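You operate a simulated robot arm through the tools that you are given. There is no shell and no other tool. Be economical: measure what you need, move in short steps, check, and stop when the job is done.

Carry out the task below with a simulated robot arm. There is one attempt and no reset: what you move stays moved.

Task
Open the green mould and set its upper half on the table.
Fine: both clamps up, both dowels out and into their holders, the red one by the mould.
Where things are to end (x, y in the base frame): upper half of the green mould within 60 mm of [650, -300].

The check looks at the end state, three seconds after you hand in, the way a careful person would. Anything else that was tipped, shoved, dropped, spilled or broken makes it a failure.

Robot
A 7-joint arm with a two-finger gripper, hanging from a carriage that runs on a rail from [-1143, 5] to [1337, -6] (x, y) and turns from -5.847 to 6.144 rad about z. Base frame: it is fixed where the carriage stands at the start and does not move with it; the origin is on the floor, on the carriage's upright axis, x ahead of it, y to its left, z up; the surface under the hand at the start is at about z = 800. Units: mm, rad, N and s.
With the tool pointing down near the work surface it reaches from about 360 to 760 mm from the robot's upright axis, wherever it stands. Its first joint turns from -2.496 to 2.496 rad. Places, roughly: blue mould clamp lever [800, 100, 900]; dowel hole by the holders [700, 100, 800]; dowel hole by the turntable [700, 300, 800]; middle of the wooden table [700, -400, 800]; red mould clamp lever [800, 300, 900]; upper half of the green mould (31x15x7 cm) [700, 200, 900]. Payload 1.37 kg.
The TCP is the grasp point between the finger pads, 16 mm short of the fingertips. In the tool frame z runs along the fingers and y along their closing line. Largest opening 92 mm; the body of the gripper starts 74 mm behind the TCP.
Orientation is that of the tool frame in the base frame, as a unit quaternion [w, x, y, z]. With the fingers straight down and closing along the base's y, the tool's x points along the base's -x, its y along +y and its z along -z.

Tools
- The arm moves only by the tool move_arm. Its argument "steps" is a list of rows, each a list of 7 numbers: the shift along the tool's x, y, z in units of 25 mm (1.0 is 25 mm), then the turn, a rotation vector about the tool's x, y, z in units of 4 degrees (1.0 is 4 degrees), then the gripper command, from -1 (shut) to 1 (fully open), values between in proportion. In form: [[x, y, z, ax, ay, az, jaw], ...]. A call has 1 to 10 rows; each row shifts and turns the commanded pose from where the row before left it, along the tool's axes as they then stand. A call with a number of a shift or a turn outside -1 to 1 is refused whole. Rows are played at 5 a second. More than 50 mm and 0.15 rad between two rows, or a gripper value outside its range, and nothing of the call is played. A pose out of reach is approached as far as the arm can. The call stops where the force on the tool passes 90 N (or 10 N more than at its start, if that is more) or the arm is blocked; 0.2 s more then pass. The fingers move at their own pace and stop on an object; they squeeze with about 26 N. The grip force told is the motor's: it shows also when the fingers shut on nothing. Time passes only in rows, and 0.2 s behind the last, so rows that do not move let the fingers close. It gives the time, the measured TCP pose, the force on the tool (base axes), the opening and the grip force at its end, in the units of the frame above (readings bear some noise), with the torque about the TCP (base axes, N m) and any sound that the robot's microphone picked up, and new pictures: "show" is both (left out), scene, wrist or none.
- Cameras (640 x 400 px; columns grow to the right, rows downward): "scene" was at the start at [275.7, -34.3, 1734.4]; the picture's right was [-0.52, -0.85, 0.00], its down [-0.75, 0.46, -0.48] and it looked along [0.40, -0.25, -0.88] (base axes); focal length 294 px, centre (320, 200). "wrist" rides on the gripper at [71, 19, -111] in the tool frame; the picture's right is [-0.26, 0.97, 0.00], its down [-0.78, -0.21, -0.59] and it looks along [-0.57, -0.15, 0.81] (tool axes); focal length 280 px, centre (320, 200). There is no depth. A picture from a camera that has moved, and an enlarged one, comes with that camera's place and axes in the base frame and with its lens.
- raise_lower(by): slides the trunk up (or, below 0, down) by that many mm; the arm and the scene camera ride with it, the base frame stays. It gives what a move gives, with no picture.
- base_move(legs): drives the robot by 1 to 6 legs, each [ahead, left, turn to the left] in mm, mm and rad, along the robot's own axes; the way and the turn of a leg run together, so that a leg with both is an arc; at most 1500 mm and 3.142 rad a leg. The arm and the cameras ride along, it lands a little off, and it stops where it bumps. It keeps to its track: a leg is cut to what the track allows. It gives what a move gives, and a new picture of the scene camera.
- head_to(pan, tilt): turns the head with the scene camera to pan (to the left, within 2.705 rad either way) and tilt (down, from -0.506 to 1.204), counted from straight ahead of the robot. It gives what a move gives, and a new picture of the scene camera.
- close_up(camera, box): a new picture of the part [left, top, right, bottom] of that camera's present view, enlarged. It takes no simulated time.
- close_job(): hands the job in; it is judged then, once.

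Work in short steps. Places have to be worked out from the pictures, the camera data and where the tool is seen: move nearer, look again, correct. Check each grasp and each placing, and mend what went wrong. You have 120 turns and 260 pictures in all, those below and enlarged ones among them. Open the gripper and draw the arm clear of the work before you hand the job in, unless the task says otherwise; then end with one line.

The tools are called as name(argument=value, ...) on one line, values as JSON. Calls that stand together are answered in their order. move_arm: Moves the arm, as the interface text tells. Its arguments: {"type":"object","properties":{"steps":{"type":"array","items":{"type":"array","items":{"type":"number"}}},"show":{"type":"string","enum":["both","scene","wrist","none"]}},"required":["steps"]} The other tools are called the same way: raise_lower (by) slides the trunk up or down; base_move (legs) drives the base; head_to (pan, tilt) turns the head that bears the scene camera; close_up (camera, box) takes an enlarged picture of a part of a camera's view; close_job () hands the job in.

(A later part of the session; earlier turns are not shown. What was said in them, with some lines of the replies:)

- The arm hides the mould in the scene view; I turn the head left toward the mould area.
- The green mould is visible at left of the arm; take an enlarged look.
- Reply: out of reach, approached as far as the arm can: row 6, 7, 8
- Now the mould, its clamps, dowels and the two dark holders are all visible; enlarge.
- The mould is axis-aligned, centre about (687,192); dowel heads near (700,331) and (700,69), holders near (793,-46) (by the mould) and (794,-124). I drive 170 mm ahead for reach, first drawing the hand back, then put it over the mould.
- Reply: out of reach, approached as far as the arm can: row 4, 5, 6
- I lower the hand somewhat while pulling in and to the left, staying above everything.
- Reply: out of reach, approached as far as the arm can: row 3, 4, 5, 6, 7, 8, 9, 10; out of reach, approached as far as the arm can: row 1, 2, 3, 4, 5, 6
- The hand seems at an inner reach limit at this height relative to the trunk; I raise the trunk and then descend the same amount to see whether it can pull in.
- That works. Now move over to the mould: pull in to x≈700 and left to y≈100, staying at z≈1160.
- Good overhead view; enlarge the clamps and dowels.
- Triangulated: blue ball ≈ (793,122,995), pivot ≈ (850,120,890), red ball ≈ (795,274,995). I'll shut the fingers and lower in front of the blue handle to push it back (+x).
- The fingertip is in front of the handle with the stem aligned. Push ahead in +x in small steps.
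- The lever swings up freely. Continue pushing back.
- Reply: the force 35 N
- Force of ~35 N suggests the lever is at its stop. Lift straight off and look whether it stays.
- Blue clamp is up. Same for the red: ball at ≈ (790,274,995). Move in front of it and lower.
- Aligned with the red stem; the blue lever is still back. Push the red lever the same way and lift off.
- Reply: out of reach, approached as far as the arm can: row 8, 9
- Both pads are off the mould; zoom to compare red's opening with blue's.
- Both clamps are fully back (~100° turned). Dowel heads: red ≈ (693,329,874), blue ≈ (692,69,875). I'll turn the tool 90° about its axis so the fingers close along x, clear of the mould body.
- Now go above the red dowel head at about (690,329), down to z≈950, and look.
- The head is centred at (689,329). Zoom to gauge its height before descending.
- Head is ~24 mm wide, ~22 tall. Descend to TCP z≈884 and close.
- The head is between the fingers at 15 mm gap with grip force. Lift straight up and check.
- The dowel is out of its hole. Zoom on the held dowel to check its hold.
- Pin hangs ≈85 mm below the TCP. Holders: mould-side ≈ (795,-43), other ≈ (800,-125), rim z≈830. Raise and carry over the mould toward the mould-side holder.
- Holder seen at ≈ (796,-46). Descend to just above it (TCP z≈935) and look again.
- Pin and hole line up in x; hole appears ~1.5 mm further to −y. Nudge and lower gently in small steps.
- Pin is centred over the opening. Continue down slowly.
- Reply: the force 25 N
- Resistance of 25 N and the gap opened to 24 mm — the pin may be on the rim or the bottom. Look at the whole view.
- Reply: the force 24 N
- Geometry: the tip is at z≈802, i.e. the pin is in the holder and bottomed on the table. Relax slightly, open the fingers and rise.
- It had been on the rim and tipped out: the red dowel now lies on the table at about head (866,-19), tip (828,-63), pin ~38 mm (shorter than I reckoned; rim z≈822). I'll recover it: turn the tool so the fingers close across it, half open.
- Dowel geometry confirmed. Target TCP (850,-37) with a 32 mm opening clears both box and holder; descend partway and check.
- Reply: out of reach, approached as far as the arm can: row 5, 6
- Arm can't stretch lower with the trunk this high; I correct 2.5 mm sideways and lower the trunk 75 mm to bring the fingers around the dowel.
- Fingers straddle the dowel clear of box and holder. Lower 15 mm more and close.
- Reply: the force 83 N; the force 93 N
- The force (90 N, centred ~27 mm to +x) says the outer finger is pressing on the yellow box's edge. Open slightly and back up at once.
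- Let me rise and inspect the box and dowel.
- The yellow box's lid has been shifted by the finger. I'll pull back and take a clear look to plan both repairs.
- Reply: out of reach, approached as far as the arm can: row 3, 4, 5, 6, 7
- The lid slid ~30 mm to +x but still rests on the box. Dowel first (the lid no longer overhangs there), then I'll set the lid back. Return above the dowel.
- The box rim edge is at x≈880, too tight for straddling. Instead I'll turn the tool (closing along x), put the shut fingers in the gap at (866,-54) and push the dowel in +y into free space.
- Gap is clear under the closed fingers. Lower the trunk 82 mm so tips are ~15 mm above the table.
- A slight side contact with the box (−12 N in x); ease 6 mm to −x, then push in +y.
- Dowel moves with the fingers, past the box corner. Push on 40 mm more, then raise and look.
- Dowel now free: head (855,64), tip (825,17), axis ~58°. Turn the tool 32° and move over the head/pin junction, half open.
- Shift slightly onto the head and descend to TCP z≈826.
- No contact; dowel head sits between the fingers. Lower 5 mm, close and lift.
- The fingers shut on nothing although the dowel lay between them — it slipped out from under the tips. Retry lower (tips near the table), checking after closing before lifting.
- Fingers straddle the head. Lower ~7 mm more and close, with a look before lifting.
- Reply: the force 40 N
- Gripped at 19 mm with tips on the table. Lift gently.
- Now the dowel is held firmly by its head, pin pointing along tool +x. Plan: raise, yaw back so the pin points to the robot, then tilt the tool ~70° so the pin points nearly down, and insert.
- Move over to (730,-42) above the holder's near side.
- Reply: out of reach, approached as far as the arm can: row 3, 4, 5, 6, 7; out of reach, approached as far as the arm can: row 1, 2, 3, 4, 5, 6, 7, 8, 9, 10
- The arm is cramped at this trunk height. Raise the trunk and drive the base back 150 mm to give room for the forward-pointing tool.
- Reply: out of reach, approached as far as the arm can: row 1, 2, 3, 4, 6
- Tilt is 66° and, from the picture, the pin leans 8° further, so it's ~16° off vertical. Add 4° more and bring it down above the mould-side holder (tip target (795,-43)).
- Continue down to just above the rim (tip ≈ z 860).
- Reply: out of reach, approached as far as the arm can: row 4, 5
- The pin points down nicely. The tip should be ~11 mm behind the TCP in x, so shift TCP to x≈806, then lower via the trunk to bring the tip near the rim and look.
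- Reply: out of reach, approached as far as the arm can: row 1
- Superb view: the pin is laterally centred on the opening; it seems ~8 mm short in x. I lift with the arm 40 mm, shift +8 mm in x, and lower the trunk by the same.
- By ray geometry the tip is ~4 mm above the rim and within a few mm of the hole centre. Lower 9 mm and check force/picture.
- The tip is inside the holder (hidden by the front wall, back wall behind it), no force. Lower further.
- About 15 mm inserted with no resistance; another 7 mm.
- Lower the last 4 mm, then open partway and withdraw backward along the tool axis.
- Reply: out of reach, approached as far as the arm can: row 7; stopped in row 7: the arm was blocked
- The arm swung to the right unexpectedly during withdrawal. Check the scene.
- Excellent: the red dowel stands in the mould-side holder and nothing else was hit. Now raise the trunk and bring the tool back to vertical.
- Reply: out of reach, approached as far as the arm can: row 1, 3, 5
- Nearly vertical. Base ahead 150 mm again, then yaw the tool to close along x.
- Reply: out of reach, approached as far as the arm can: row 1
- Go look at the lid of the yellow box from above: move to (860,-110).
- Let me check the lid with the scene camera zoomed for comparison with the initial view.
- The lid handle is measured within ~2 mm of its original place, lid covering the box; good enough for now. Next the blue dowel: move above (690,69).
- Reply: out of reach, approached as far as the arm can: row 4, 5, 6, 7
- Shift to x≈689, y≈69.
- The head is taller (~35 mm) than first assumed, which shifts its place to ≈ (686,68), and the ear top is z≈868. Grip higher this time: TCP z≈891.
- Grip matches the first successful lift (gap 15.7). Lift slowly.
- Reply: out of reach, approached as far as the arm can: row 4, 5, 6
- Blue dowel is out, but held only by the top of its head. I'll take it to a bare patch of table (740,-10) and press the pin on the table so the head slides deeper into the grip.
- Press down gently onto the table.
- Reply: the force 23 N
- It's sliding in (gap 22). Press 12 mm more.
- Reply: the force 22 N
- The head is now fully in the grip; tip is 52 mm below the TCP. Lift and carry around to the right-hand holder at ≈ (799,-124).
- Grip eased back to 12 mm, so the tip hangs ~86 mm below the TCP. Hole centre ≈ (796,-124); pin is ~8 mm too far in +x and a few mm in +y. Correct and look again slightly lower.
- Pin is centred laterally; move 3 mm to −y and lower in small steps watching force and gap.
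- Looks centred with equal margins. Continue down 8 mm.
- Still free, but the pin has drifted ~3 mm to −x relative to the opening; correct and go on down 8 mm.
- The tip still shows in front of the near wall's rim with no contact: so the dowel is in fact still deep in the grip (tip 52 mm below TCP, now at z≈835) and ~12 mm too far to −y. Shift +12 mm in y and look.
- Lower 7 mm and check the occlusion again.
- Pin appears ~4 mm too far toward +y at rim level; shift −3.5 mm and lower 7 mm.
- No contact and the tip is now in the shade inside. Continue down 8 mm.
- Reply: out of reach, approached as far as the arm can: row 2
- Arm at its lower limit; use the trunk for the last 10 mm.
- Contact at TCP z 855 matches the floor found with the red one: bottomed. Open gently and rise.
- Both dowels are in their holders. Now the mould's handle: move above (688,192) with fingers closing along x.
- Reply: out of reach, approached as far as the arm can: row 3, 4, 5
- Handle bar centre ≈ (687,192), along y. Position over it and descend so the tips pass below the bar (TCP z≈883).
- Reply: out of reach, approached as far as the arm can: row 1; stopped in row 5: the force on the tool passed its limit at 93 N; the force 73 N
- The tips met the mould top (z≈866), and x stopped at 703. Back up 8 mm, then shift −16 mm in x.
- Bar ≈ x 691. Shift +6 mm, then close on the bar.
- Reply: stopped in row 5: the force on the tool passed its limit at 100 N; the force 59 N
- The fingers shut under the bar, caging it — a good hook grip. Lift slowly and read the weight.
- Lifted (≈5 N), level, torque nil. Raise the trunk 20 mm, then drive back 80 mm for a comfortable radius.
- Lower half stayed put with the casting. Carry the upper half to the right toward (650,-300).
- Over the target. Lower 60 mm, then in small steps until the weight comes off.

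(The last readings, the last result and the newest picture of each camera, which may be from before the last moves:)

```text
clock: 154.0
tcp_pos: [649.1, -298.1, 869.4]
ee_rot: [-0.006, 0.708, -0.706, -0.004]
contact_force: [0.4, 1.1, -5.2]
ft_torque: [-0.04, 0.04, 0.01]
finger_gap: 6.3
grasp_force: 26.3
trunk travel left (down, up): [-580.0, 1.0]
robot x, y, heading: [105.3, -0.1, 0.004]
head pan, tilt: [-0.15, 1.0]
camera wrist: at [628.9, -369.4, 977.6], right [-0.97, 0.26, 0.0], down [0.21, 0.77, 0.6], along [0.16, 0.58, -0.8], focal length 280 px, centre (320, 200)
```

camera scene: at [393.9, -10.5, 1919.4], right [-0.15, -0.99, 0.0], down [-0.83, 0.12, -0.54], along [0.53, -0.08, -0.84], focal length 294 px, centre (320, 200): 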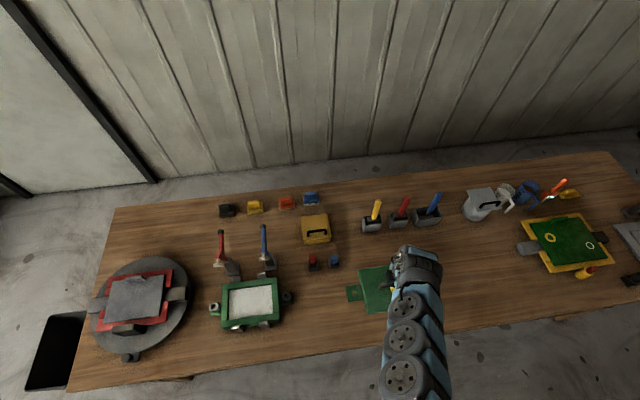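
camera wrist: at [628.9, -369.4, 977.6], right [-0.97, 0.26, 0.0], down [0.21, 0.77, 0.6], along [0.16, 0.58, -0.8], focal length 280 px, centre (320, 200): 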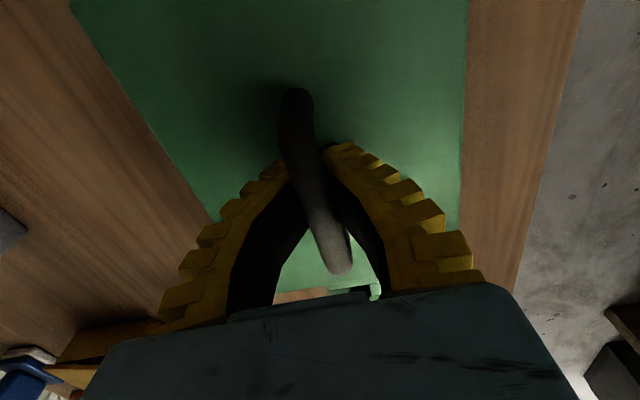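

Still hanging; continue down in small steps.

move_arm(steps=[[0, 0, 0.25, 0, 0, 0, -1], [0, 0, 0.2, 0, 0, 0, -1], [0, 0, 0, 0, 0, 0, -1]], show="none")

move_arm(steps=[[0, 0, 0.2, 0, 0, 0, -1], [0, 0, 0.2, 0, 0, 0, -1], [0, 0, 0, 0, 0, 0, -1]], show="wrist")

```text
clock: 154.8
tcp_pos: [648.7, -298.2, 863.2]
ee_rot: [-0.006, 0.707, -0.707, -0.004]
contact_force: [0.0, -1.0, -5.9]
ft_torque: [-0.08, 0.01, 0.05]
finger_gap: 6.0
grasp_force: 26.3
out of reach, approached as far as the arm can: row 2
trunk travel left (down, up): [-580.0, 1.0]
robot x, y, heading: [107.1, 0.7, 0.001]
head pan, tilt: [-0.15, 1.0]
```

```text
clock: 155.6
tcp_pos: [648.0, -298.1, 863.5]
ee_rot: [-0.007, 0.708, -0.706, -0.004]
contact_force: [-0.2, 0.1, -5.0]
ft_torque: [-0.03, -0.01, -0.03]
finger_gap: 6.0
grasp_force: 26.4
out of reach, approached as far as the arm can: row 1, 2
trunk travel left (down, up): [-580.0, 1.0]
robot x, y, heading: [103.9, 1.1, 0.004]
head pan, tilt: [-0.15, 1.0]
camera wrist: at [628.4, -369.8, 971.7], right [-0.97, 0.26, 0.0], down [0.21, 0.77, 0.6], along [0.16, 0.58, -0.8], focal length 280 px, centre (320, 200)
```

wrist: 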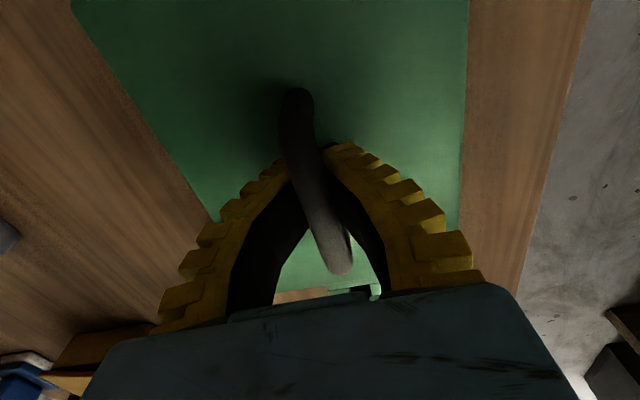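

The arm is at its lower reach with the trunk up; lower with the trunk in small amounts.

raise_lower(by=-8)

raise_lower(by=-6)

raise_lower(by=-6)

```text
clock: 156.2
tcp_pos: [648.5, -298.9, 854.6]
ee_rot: [-0.007, 0.707, -0.707, -0.004]
contact_force: [-0.7, -0.2, -4.7]
ft_torque: [-0.03, 0.02, 0.03]
finger_gap: 5.8
grasp_force: 25.9
trunk travel left (down, up): [-572.0, 9.0]
robot x, y, heading: [101.1, -0.9, 0.006]
head pan, tilt: [-0.15, 1.0]
```

```text
clock: 156.7
tcp_pos: [648.2, -298.5, 848.4]
ee_rot: [-0.007, 0.707, -0.707, -0.004]
contact_force: [0.3, 1.0, -4.6]
ft_torque: [-0.04, 0.02, 0.0]
finger_gap: 6.0
grasp_force: 25.6
trunk travel left (down, up): [-566.0, 15.0]
robot x, y, heading: [106.9, -1.0, 0.002]
head pan, tilt: [-0.15, 1.0]
```

```text
clock: 157.2
tcp_pos: [647.5, -298.5, 842.4]
ee_rot: [-0.007, 0.708, -0.707, -0.003]
contact_force: [0.5, -1.0, -4.8]
ft_torque: [0.04, 0.0, 0.02]
finger_gap: 6.1
grasp_force: 25.6
trunk travel left (down, up): [-560.0, 21.0]
robot x, y, heading: [108.1, 0.1, 0.004]
head pan, tilt: [-0.15, 1.0]
```

raise_lower(by=-6)

raise_lower(by=-5)

close_up(camera="wrist", box=[40, 0, 600, 300])

```text
clock: 157.8
tcp_pos: [649.5, -299.5, 837.7]
ee_rot: [-0.006, 0.708, -0.706, -0.004]
contact_force: [-0.7, 1.2, 4.4]
ft_torque: [-0.05, 0.04, 0.01]
finger_gap: 0.0
grasp_force: 25.9
trunk travel left (down, up): [-554.0, 27.0]
robot x, y, heading: [104.9, -1.6, 0.004]
head pan, tilt: [-0.15, 1.0]
```

```text
clock: 158.3
tcp_pos: [648.7, -298.7, 833.5]
ee_rot: [-0.007, 0.708, -0.706, -0.004]
contact_force: [-11.5, 7.5, 36.0]
ft_torque: [-0.07, 0.35, -0.05]
finger_gap: 5.7
grasp_force: 25.5
trunk travel left (down, up): [-549.0, 32.0]
robot x, y, heading: [106.4, -1.9, -0.001]
head pan, tilt: [-0.15, 1.0]
```

```text
1.14 times, centred on (320, 150) of wrist
camera zoom: at [629.2, -370.2, 941.8], right [-0.97, 0.26, 0.0], down [0.21, 0.77, 0.6], along [0.16, 0.58, -0.8], focal length 320 px, centre (320, 257)
```

zoom: 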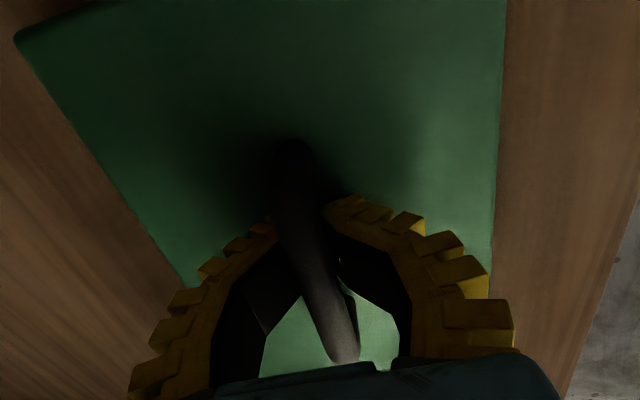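

It's set down. Relieve 4 mm, open fully, and rise.

raise_lower(by=4)

move_arm(steps=[[0, 0, 0, 0, 0, 0, -0.3], [0, 0, 0, 0, 0, 0, 0.5], [0, 0, 0, 0, 0, 0, 1], [0, 0, -0.4, 0, 0, 0, 1], [0, 0, -1, 0, 0, 0, 1], [0, 0, -1, 0, 0, 0, 1], [0, 0, -1, 0, 0, 0, 1], [0, 0, -0.8, 0, 0, 0, 1]], show="both")

```text
clock: 158.9
tcp_pos: [649.6, -297.7, 836.4]
ee_rot: [-0.006, 0.708, -0.706, -0.004]
contact_force: [-4.1, 3.3, 16.3]
ft_torque: [-0.02, 0.17, -0.17]
finger_gap: 0.0
grasp_force: 25.9
trunk travel left (down, up): [-553.0, 28.0]
robot x, y, heading: [103.3, 3.5, 0.002]
head pan, tilt: [-0.15, 1.0]
```

```text
clock: 160.7
tcp_pos: [647.7, -302.2, 941.8]
ee_rot: [-0.006, 0.707, -0.707, -0.005]
contact_force: [-0.3, 0.0, -0.2]
ft_torque: [-0.02, -0.03, -0.03]
finger_gap: 91.9
grasp_force: 0.1
trunk travel left (down, up): [-553.0, 28.0]
robot x, y, heading: [100.7, 3.1, 0.003]
head pan, tilt: [-0.15, 1.0]
camera scene: at [394.0, -10.3, 1892.4], right [-0.15, -0.99, 0.0], down [-0.83, 0.12, -0.54], along [0.53, -0.08, -0.84], focal length 294 px, centre (320, 200)
camera wrist: at [627.4, -372.9, 1050.0], right [-0.97, 0.26, 0.0], down [0.21, 0.77, 0.6], along [0.16, 0.58, -0.8], focal length 280 px, centre (320, 200)
```

scene: 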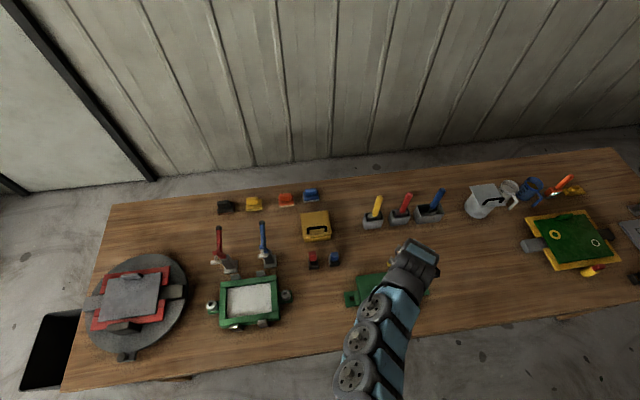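
wrist: 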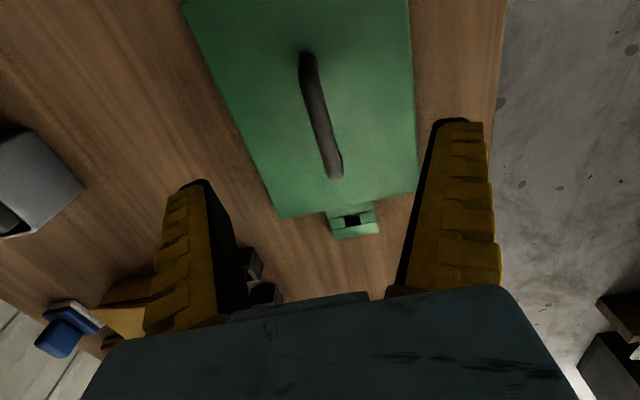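

The upper half sits at ≈ (647,-302). Now inspect the yellow box's lid, and the dowels, with zooms.

close_up(camera="scene", box=[295, 205, 345, 275])

close_up(camera="scene", box=[190, 190, 310, 340])

```text
5.71 times, centred on (320, 240) of scene
camera zoom: at [394.0, -10.3, 1892.4], right [-0.15, -0.99, 0.0], down [-0.83, 0.12, -0.54], along [0.53, -0.08, -0.84], focal length 1679 px, centre (320, -29)
```

zoom: 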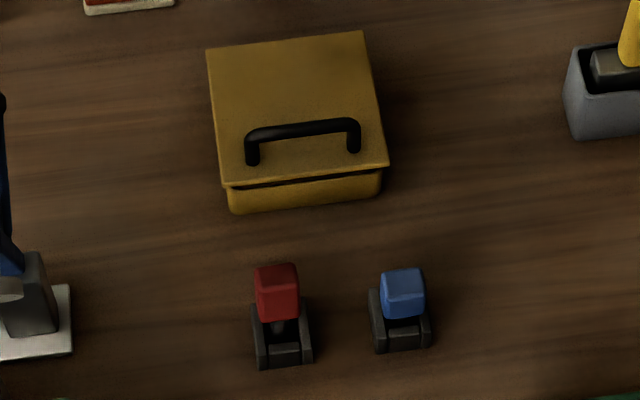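

```text
2.67 times, centred on (250, 265) of scene
camera zoom: at [394.0, -10.3, 1892.4], right [-0.15, -0.99, 0.0], down [-0.83, 0.12, -0.54], along [0.53, -0.08, -0.84], focal length 783 px, centre (507, 27)
```

zoom: 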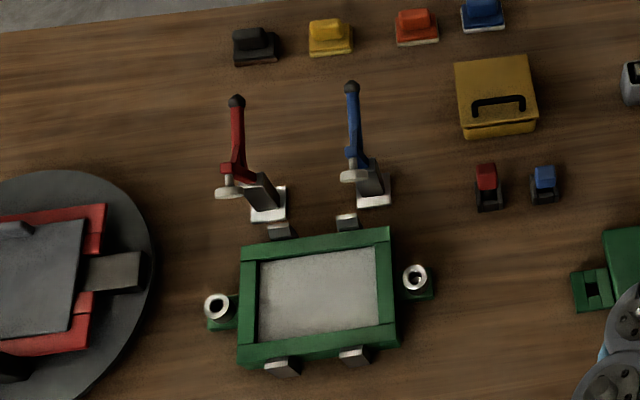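

The casting, clamps and blue dowel look fine; the red dowel leans toward +x and the yellow lid is slightly ajar at the front. Return base forward and go above the red dowel to straighten it by closing the fingers around its head.

base_move(legs=[[72, 0, 0]])

move_arm(steps=[[-1, -0.4, -0.3, 0, 0, 0, 1], [-1, -0.4, 0, 0, 0, 0, 1], [-1, -0.4, 0, 0, 0, 0, 1], [-1, -0.4, 0, 0, 0, 0, 1], [-1, -0.4, 0, 0, 0, 0, 1], [-1, -0.4, 0, 0, 0, 0, 1], [-1, -0.4, 0, 0, 0, 0, 1], [-1, -0.2, 0, 0, 0, 0, 1], [-1, 0, 0, 0, 0, 0, 1], [-1, 0, 0, 0, 0, 0, 1]], show="wrist")

```text
clock: 161.7
tcp_pos: [719.2, -302.0, 941.8]
ee_rot: [-0.006, 0.707, -0.707, -0.004]
contact_force: [-0.3, -0.6, 0.5]
ft_torque: [-0.01, 0.01, 0.01]
finger_gap: 91.9
grasp_force: 0.0
trunk travel left (down, up): [-553.0, 28.0]
robot x, y, heading: [176.1, -1.3, 0.002]
head pan, tilt: [-0.15, 1.0]
camera scene: at [465.2, -10.8, 1892.5], right [-0.15, -0.99, 0.0], down [-0.83, 0.12, -0.54], along [0.53, -0.08, -0.84], focal length 294 px, centre (320, 200)
```

scene: 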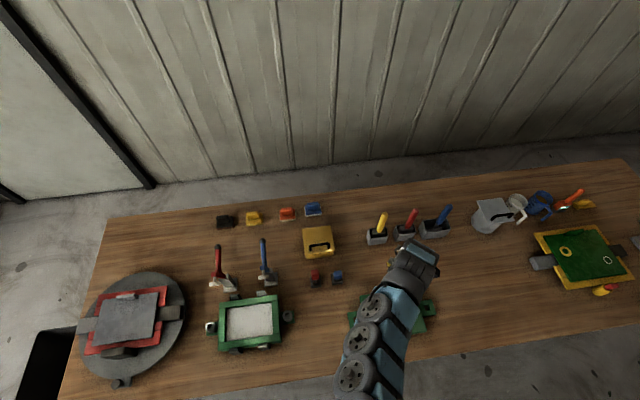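

```text
clock: 163.9
tcp_pos: [794.6, -51.1, 953.7]
ee_rot: [-0.006, 0.708, -0.706, -0.004]
contact_force: [-0.1, -0.7, 0.6]
ft_torque: [0.02, 0.02, 0.01]
finger_gap: 91.8
grasp_force: 0.1
trunk travel left (down, up): [-553.0, 28.0]
robot x, y, heading: [174.1, -3.1, 0.003]
head pan, tilt: [-0.15, 1.0]
camera wrist: at [774.2, -122.1, 1061.7], right [-0.97, 0.26, 0.0], down [0.21, 0.77, 0.6], along [0.16, 0.58, -0.8], focal length 280 px, centre (320, 200)
```

wrist: 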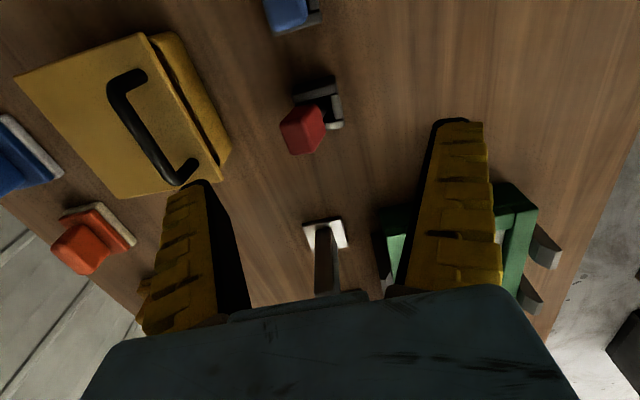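

Red head leans to ≈ (808,-48). Descend to z≈874 with open fingers and close to push it upright.

move_arm(steps=[[-0.2, 0, 1, 0, 0, 0, 0.7], [0, 0, 1, 0, 0, 0, 0.7], [0, 0, 1, 0, 0, 0, 0.7], [0, 0, 0.2, 0, 0, 0, 0.7], [0, 0, 0, 0, 0, 0, 0.2], [0, 0, 0, 0, 0, 0, -0.2], [0, 0, 0, 0, 0, 0, -0.4], [0, 0, 0, 0, 0, 0, -0.4]], show="wrist")

```text
clock: 165.7
tcp_pos: [793.5, -45.1, 870.3]
ee_rot: [-0.006, 0.707, -0.707, -0.003]
contact_force: [-0.1, 0.2, -0.4]
ft_torque: [0.0, 0.0, 0.02]
finger_gap: 31.5
grasp_force: 2.8
trunk travel left (down, up): [-553.0, 28.0]
robot x, y, heading: [176.5, 0.0, 0.003]
head pan, tilt: [-0.15, 1.0]
camera wrist: at [774.2, -115.7, 980.2], right [-0.97, 0.26, 0.0], down [0.21, 0.77, 0.6], along [0.16, 0.58, -0.8], focal length 280 px, centre (320, 200)
```

wrist: 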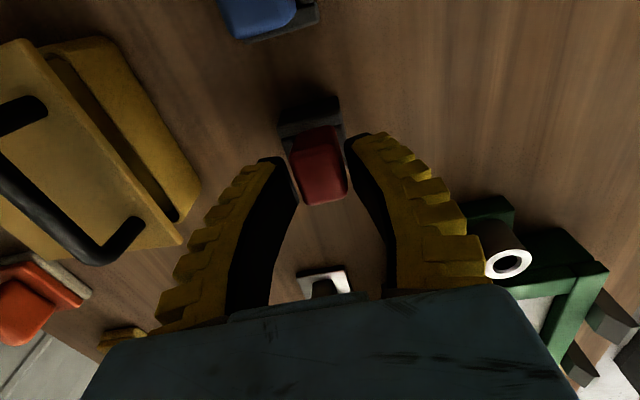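

The dowel is now upright between the fingers; open and rise.

move_arm(steps=[[0, 0, 0, 0, 0, 0, -0.2], [0, 0, 0, 0, 0, 0, 0.2], [0, 0, -0.5, 0, 0, 0, 0.2], [0, 0, -1, 0, 0, 0, 0.2], [0, 0, -1, 0, 0, 0, 0.2], [0, 0, -1, 0, 0, 0, 0], [0, 0, 0, 0, 0, 0, -1]], show="wrist")

close_up(camera="wrist", box=[40, 0, 360, 220])

```text
clock: 167.3
tcp_pos: [794.4, -48.0, 959.4]
ee_rot: [-0.006, 0.707, -0.707, -0.003]
contact_force: [0.5, -0.7, -0.6]
ft_torque: [0.03, -0.09, -0.04]
finger_gap: 0.2
grasp_force: 26.1
trunk travel left (down, up): [-553.0, 28.0]
robot x, y, heading: [174.6, -0.4, 0.001]
head pan, tilt: [-0.15, 1.0]
camera wrist: at [773.5, -118.2, 1069.2], right [-0.97, 0.26, 0.0], down [0.21, 0.77, 0.6], along [0.16, 0.58, -0.8], focal length 280 px, centre (320, 200)
```

wrist: 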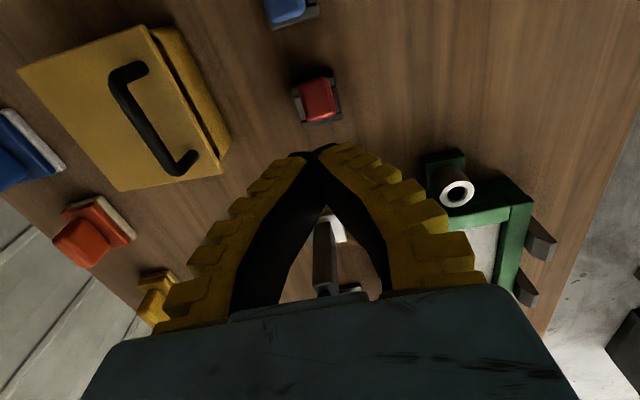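

```text
1.82 times, centred on (200, 110) of wrist
camera zoom: at [773.5, -118.2, 1069.2], right [-0.97, 0.26, 0.0], down [0.21, 0.77, 0.6], along [0.16, 0.58, -0.8], focal length 510 px, centre (538, 364)
```

zoom: 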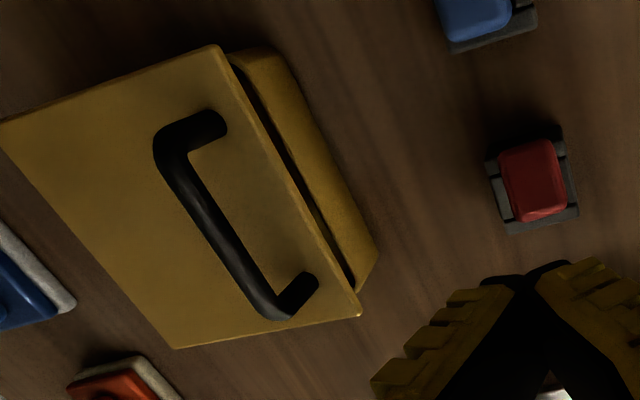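

Red dowel stands upright. Now the lid: press lightly on its handle with shut fingers. Move above the bar (909,-74).

move_arm(steps=[[0.2, -1, 0, 0, 0, 0, -1], [0.2, -1, 0, 0, 0, 0, -1], [0.2, -1, 0, 0, 0, 0, -1], [0.2, -1, 0, 0, 0, 0, -1], [0.2, -0.6, 0, 0, 0, 0, -1], [0, 0, 1, 0, 0, 0, -1], [0, 0, 0.4, 0, 0, 0, -1]], show="wrist")

```text
clock: 168.9
tcp_pos: [869.2, -73.0, 946.0]
ee_rot: [-0.006, 0.708, -0.707, -0.003]
contact_force: [0.3, 0.2, -0.6]
ft_torque: [-0.02, 0.0, 0.02]
finger_gap: 0.2
grasp_force: 26.6
out of reach, approached as far as the arm can: row 4, 5, 6, 7
trunk travel left (down, up): [-553.0, 28.0]
robot x, y, heading: [178.2, -5.1, 0.003]
head pan, tilt: [-0.15, 1.0]
camera wrist: at [849.4, -145.2, 1054.3], right [-0.97, 0.26, 0.0], down [0.21, 0.77, 0.6], along [0.16, 0.58, -0.8], focal length 280 px, centre (320, 200)
```

wrist: 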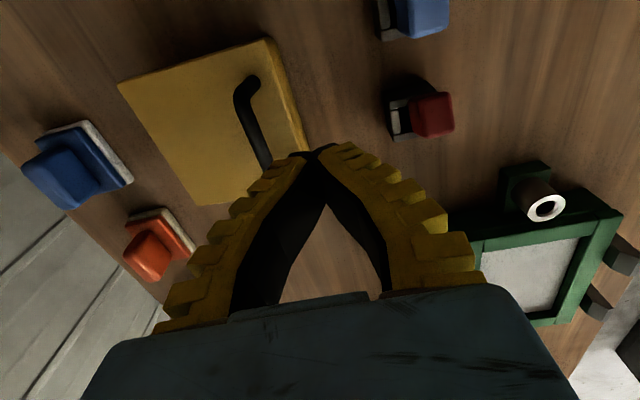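

Base ahead 40 mm brings the fingers over the bar.

base_move(legs=[[40, 0, 0]])

move_arm(steps=[[0, 0, 0.8, 0, 0, 0, -1], [0, 0, 0.3, 0, 0, 0, -1], [0, 0, 0, 0, 0, 0, -1]], show="wrist")

```text
clock: 169.8
tcp_pos: [908.3, -72.3, 943.9]
ee_rot: [-0.006, 0.708, -0.706, -0.004]
contact_force: [1.0, 0.4, 0.0]
ft_torque: [-0.01, 0.01, 0.0]
finger_gap: 0.0
grasp_force: 26.0
trunk travel left (down, up): [-553.0, 28.0]
robot x, y, heading: [215.0, -0.2, 0.006]
head pan, tilt: [-0.15, 1.0]
camera scene: at [504.8, -10.9, 1892.5], right [-0.15, -0.99, 0.0], down [-0.83, 0.12, -0.54], along [0.53, -0.08, -0.84], focal length 294 px, centre (320, 200)
```

scene: 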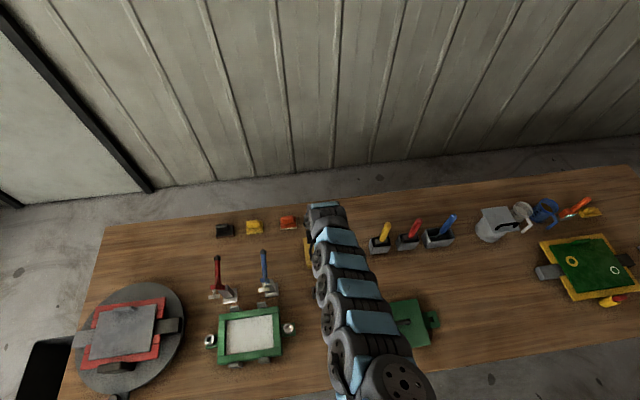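

```text
clock: 170.6
tcp_pos: [891.8, -83.7, 919.2]
ee_rot: [0.006, -0.707, 0.707, 0.004]
contact_force: [0.2, 0.5, 0.8]
ft_torque: [0.01, 0.01, 0.01]
finger_gap: 0.3
grasp_force: 26.2
out of reach, approached as far as the arm can: row 1
trunk travel left (down, up): [-553.0, 28.0]
robot x, y, heading: [215.3, -0.2, -0.001]
head pan, tilt: [-0.15, 1.0]
camera wrist: at [872.9, -156.0, 1028.5], right [-0.96, 0.26, 0.0], down [0.21, 0.77, 0.6], along [0.16, 0.58, -0.8], focal length 280 px, centre (320, 200)
```

wrist: 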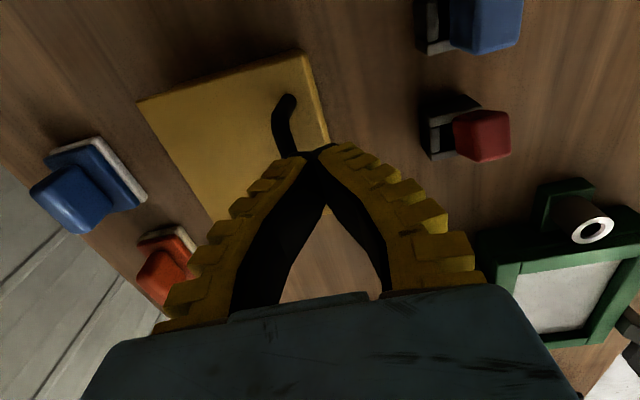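

I drifted at the reach limit. Raise the arm 30 mm, shift to (908,-75), and do the pressing with the trunk.

move_arm(steps=[[0, 0, -0.8, 0, 0, 0, -1], [-0.15, -0.35, -0.4, 0, 0, 0, -1], [-0.15, -0.3, 0, 0, 0, 0, -1]], show="none")

raise_lower(by=-44)

close_up(camera="wrist", box=[160, 40, 420, 220])

```text
clock: 171.4
tcp_pos: [911.0, -76.7, 948.0]
ee_rot: [-0.006, 0.708, -0.707, -0.004]
contact_force: [-1.2, -0.2, -0.4]
ft_torque: [0.03, -0.01, 0.0]
finger_gap: 0.1
grasp_force: 26.3
trunk travel left (down, up): [-553.0, 28.0]
robot x, y, heading: [217.1, 0.3, 0.002]
head pan, tilt: [-0.15, 1.0]
```

```text
clock: 172.2
tcp_pos: [911.2, -76.1, 905.4]
ee_rot: [-0.006, 0.708, -0.706, -0.004]
contact_force: [0.8, -0.5, -0.1]
ft_torque: [-0.02, 0.01, 0.01]
finger_gap: 0.0
grasp_force: 26.0
trunk travel left (down, up): [-509.0, 72.0]
robot x, y, heading: [217.9, 0.9, 0.001]
head pan, tilt: [-0.15, 1.0]
```

```text
2.22 times, centred on (290, 130) of wrist
camera zoom: at [891.2, -148.4, 1013.3], right [-0.97, 0.26, 0.0], down [0.21, 0.77, 0.6], along [0.16, 0.58, -0.8], focal length 623 px, centre (387, 356)
```

zoom: 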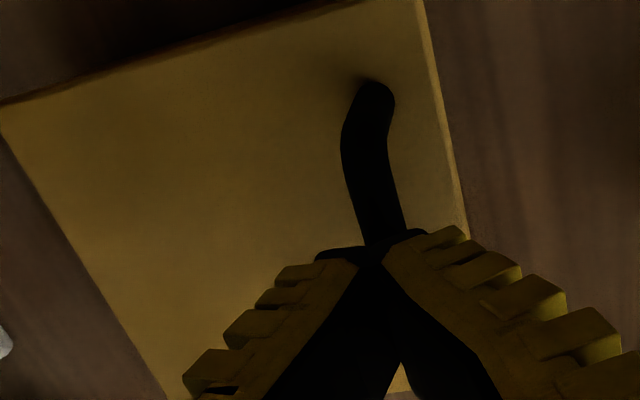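

The tips are right over the bar. Lower until light contact.

raise_lower(by=-10)

raise_lower(by=-6)

```text
clock: 172.8
tcp_pos: [910.9, -77.0, 894.8]
ee_rot: [-0.005, 0.707, -0.707, -0.003]
contact_force: [0.3, 0.2, 1.4]
ft_torque: [0.02, 0.01, 0.05]
finger_gap: 0.0
grasp_force: 26.5
trunk travel left (down, up): [-499.0, 82.0]
robot x, y, heading: [215.3, -0.2, 0.002]
head pan, tilt: [-0.15, 1.0]
```

```text
clock: 173.4
tcp_pos: [913.9, -78.1, 890.7]
ee_rot: [-0.007, 0.708, -0.706, -0.003]
contact_force: [-4.6, 1.6, 25.6]
ft_torque: [0.05, 0.25, -0.03]
finger_gap: 0.0
grasp_force: 25.8
trunk travel left (down, up): [-493.0, 88.0]
robot x, y, heading: [218.0, -0.1, 0.001]
head pan, tilt: [-0.15, 1.0]
```

Firm at 25 N — the lid is resting solidly. Lift off and draw the arm back and away.

raise_lower(by=75)

base_move(legs=[[-150, 0, 0]])

close_up(camera="scene", box=[180, 180, 460, 360])

```text
clock: 174.5
tcp_pos: [910.3, -76.5, 964.1]
ee_rot: [-0.007, 0.707, -0.707, -0.003]
contact_force: [0.2, 0.1, -0.7]
ft_torque: [0.02, -0.04, 0.0]
finger_gap: 0.0
grasp_force: 25.6
trunk travel left (down, up): [-568.0, 13.0]
robot x, y, heading: [211.6, -0.5, 0.006]
head pan, tilt: [-0.15, 1.0]
```

```text
clock: 175.9
tcp_pos: [761.3, -78.9, 964.0]
ee_rot: [0.006, -0.706, 0.708, 0.004]
contact_force: [-0.1, 0.0, -0.8]
ft_torque: [0.0, -0.01, -0.03]
finger_gap: 0.1
grasp_force: 26.3
trunk travel left (down, up): [-568.0, 13.0]
robot x, y, heading: [66.1, -3.8, -0.003]
head pan, tilt: [-0.15, 1.0]
camera scene: at [356.1, -11.4, 1907.5], right [-0.15, -0.99, 0.0], down [-0.83, 0.13, -0.54], along [0.53, -0.08, -0.84], focal length 294 px, centre (320, 200)
```

scene: 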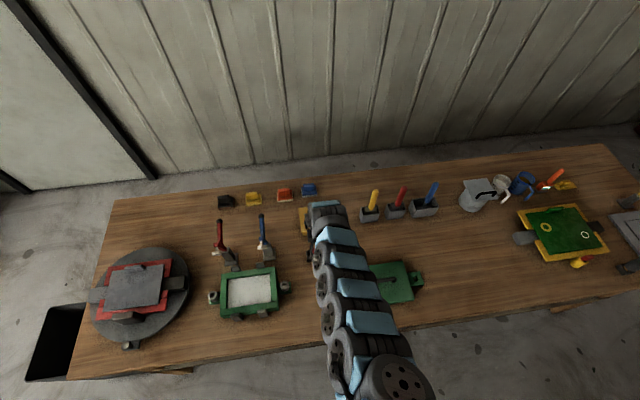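

```text
2.22 times, centred on (320, 270) of scene
camera zoom: at [356.1, -11.4, 1907.5], right [-0.15, -0.99, 0.0], down [-0.83, 0.13, -0.54], along [0.53, -0.08, -0.84], focal length 653 px, centre (320, 44)
```

zoom: 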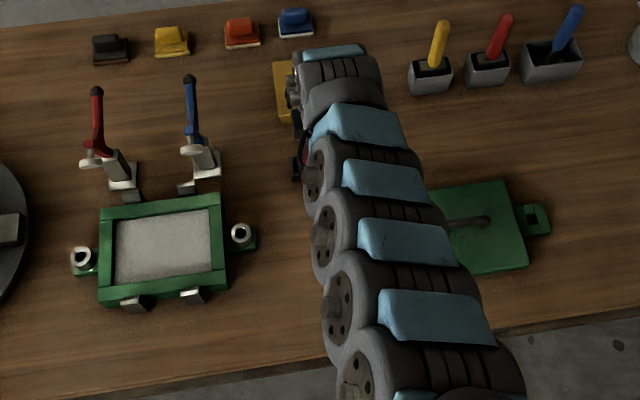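

Draw the hand away to the right, open, and take a final look at holders and box.

move_arm(steps=[[0, 0, -1, 0, 0, 0, -1], [1, 0, -0.5, 0, 0, 0, 1], [1, 0, 0, 0, 0, 0, 1], [1, 0, 0, 0, 0, 0, 1], [1, 0, 0, 0, 0, 0, 1], [1, 0, 0, 0, 0, 0, 1], [1, 0, 0, 0, 0, 0, 1], [1, 0, 0, 0, 0, 0, 1], [1, 0, 0, 0, 0, 0, 1], [1, 0, 0, 0, 0, 0, 1]], show="scene")

close_up(camera="scene", box=[280, 190, 380, 270])

close_up(camera="scene", box=[180, 180, 460, 340])

```text
clock: 178.1
tcp_pos: [744.5, -286.1, 1004.4]
ee_rot: [0.006, -0.706, 0.708, 0.004]
contact_force: [-0.1, 1.4, 0.6]
ft_torque: [-0.05, 0.02, -0.01]
finger_gap: 92.0
grasp_force: 0.0
out of reach, approached as far as the arm can: row 8, 9, 10
trunk travel left (down, up): [-568.0, 13.0]
robot x, y, heading: [64.3, 3.2, 0.004]
head pan, tilt: [-0.15, 1.0]
camera scene: at [356.0, -11.3, 1907.5], right [-0.15, -0.99, 0.0], down [-0.83, 0.13, -0.54], along [0.53, -0.08, -0.84], focal length 294 px, centre (320, 200)
```

scene: 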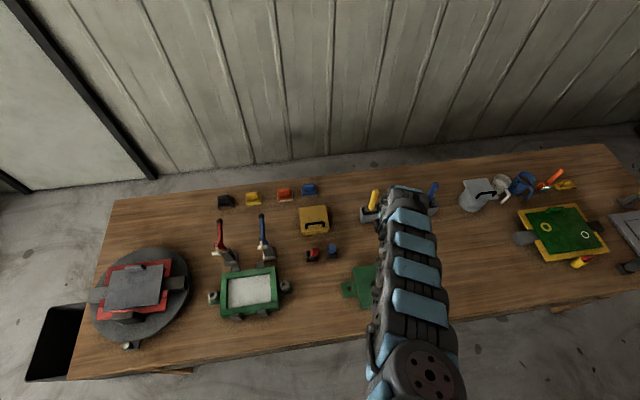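

```text
5.00 times, centred on (330, 230) of scene
camera zoom: at [356.0, -11.3, 1907.5], right [-0.15, -0.99, 0.0], down [-0.83, 0.13, -0.54], along [0.53, -0.08, -0.84], focal length 1469 px, centre (270, 50)
```

zoom: 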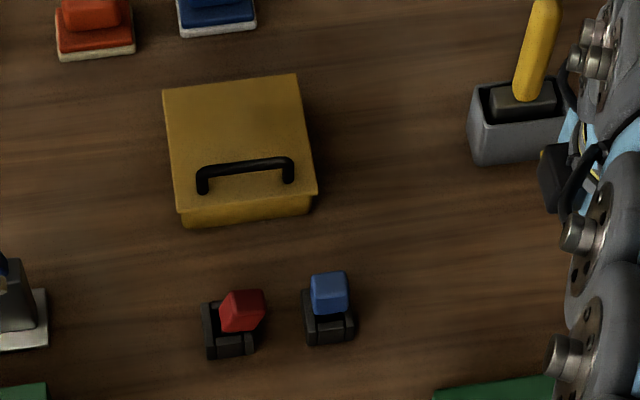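

```text
2.29 times, centred on (320, 260) of scene
camera zoom: at [356.0, -11.3, 1907.5], right [-0.15, -0.99, 0.0], down [-0.83, 0.13, -0.54], along [0.53, -0.08, -0.84], focal length 672 px, centre (320, 63)
```

zoom: 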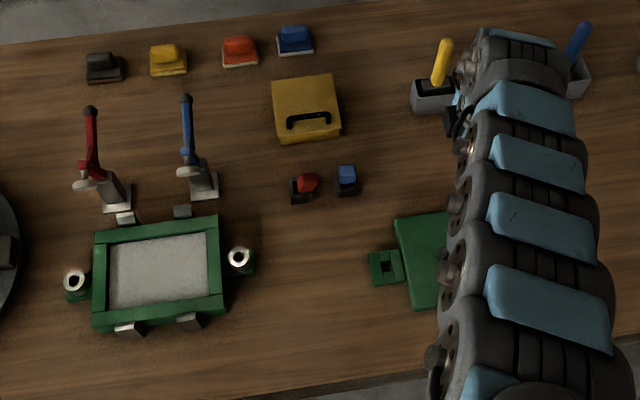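

The lid is now flush, both dowels are in their holders, both clamps are back, and the upper half lies at about (647,-302). The gripper is open and clear, so I hand the job in.

close_job()

```text
The job is handed in.
```

The green mould is open and its upper half is on the table at about (647, -302). Both clamps are up, and both dowels are in their holders, with the red one in the holder by the mould. The red dowel leans in its loose holder. On the first try it tipped out onto the table, and I picked it up and reseated it. While doing that, a finger pushed the yellow box's lid out of place. I pressed it back flush, and the handle measured within about 3 mm of where it started.
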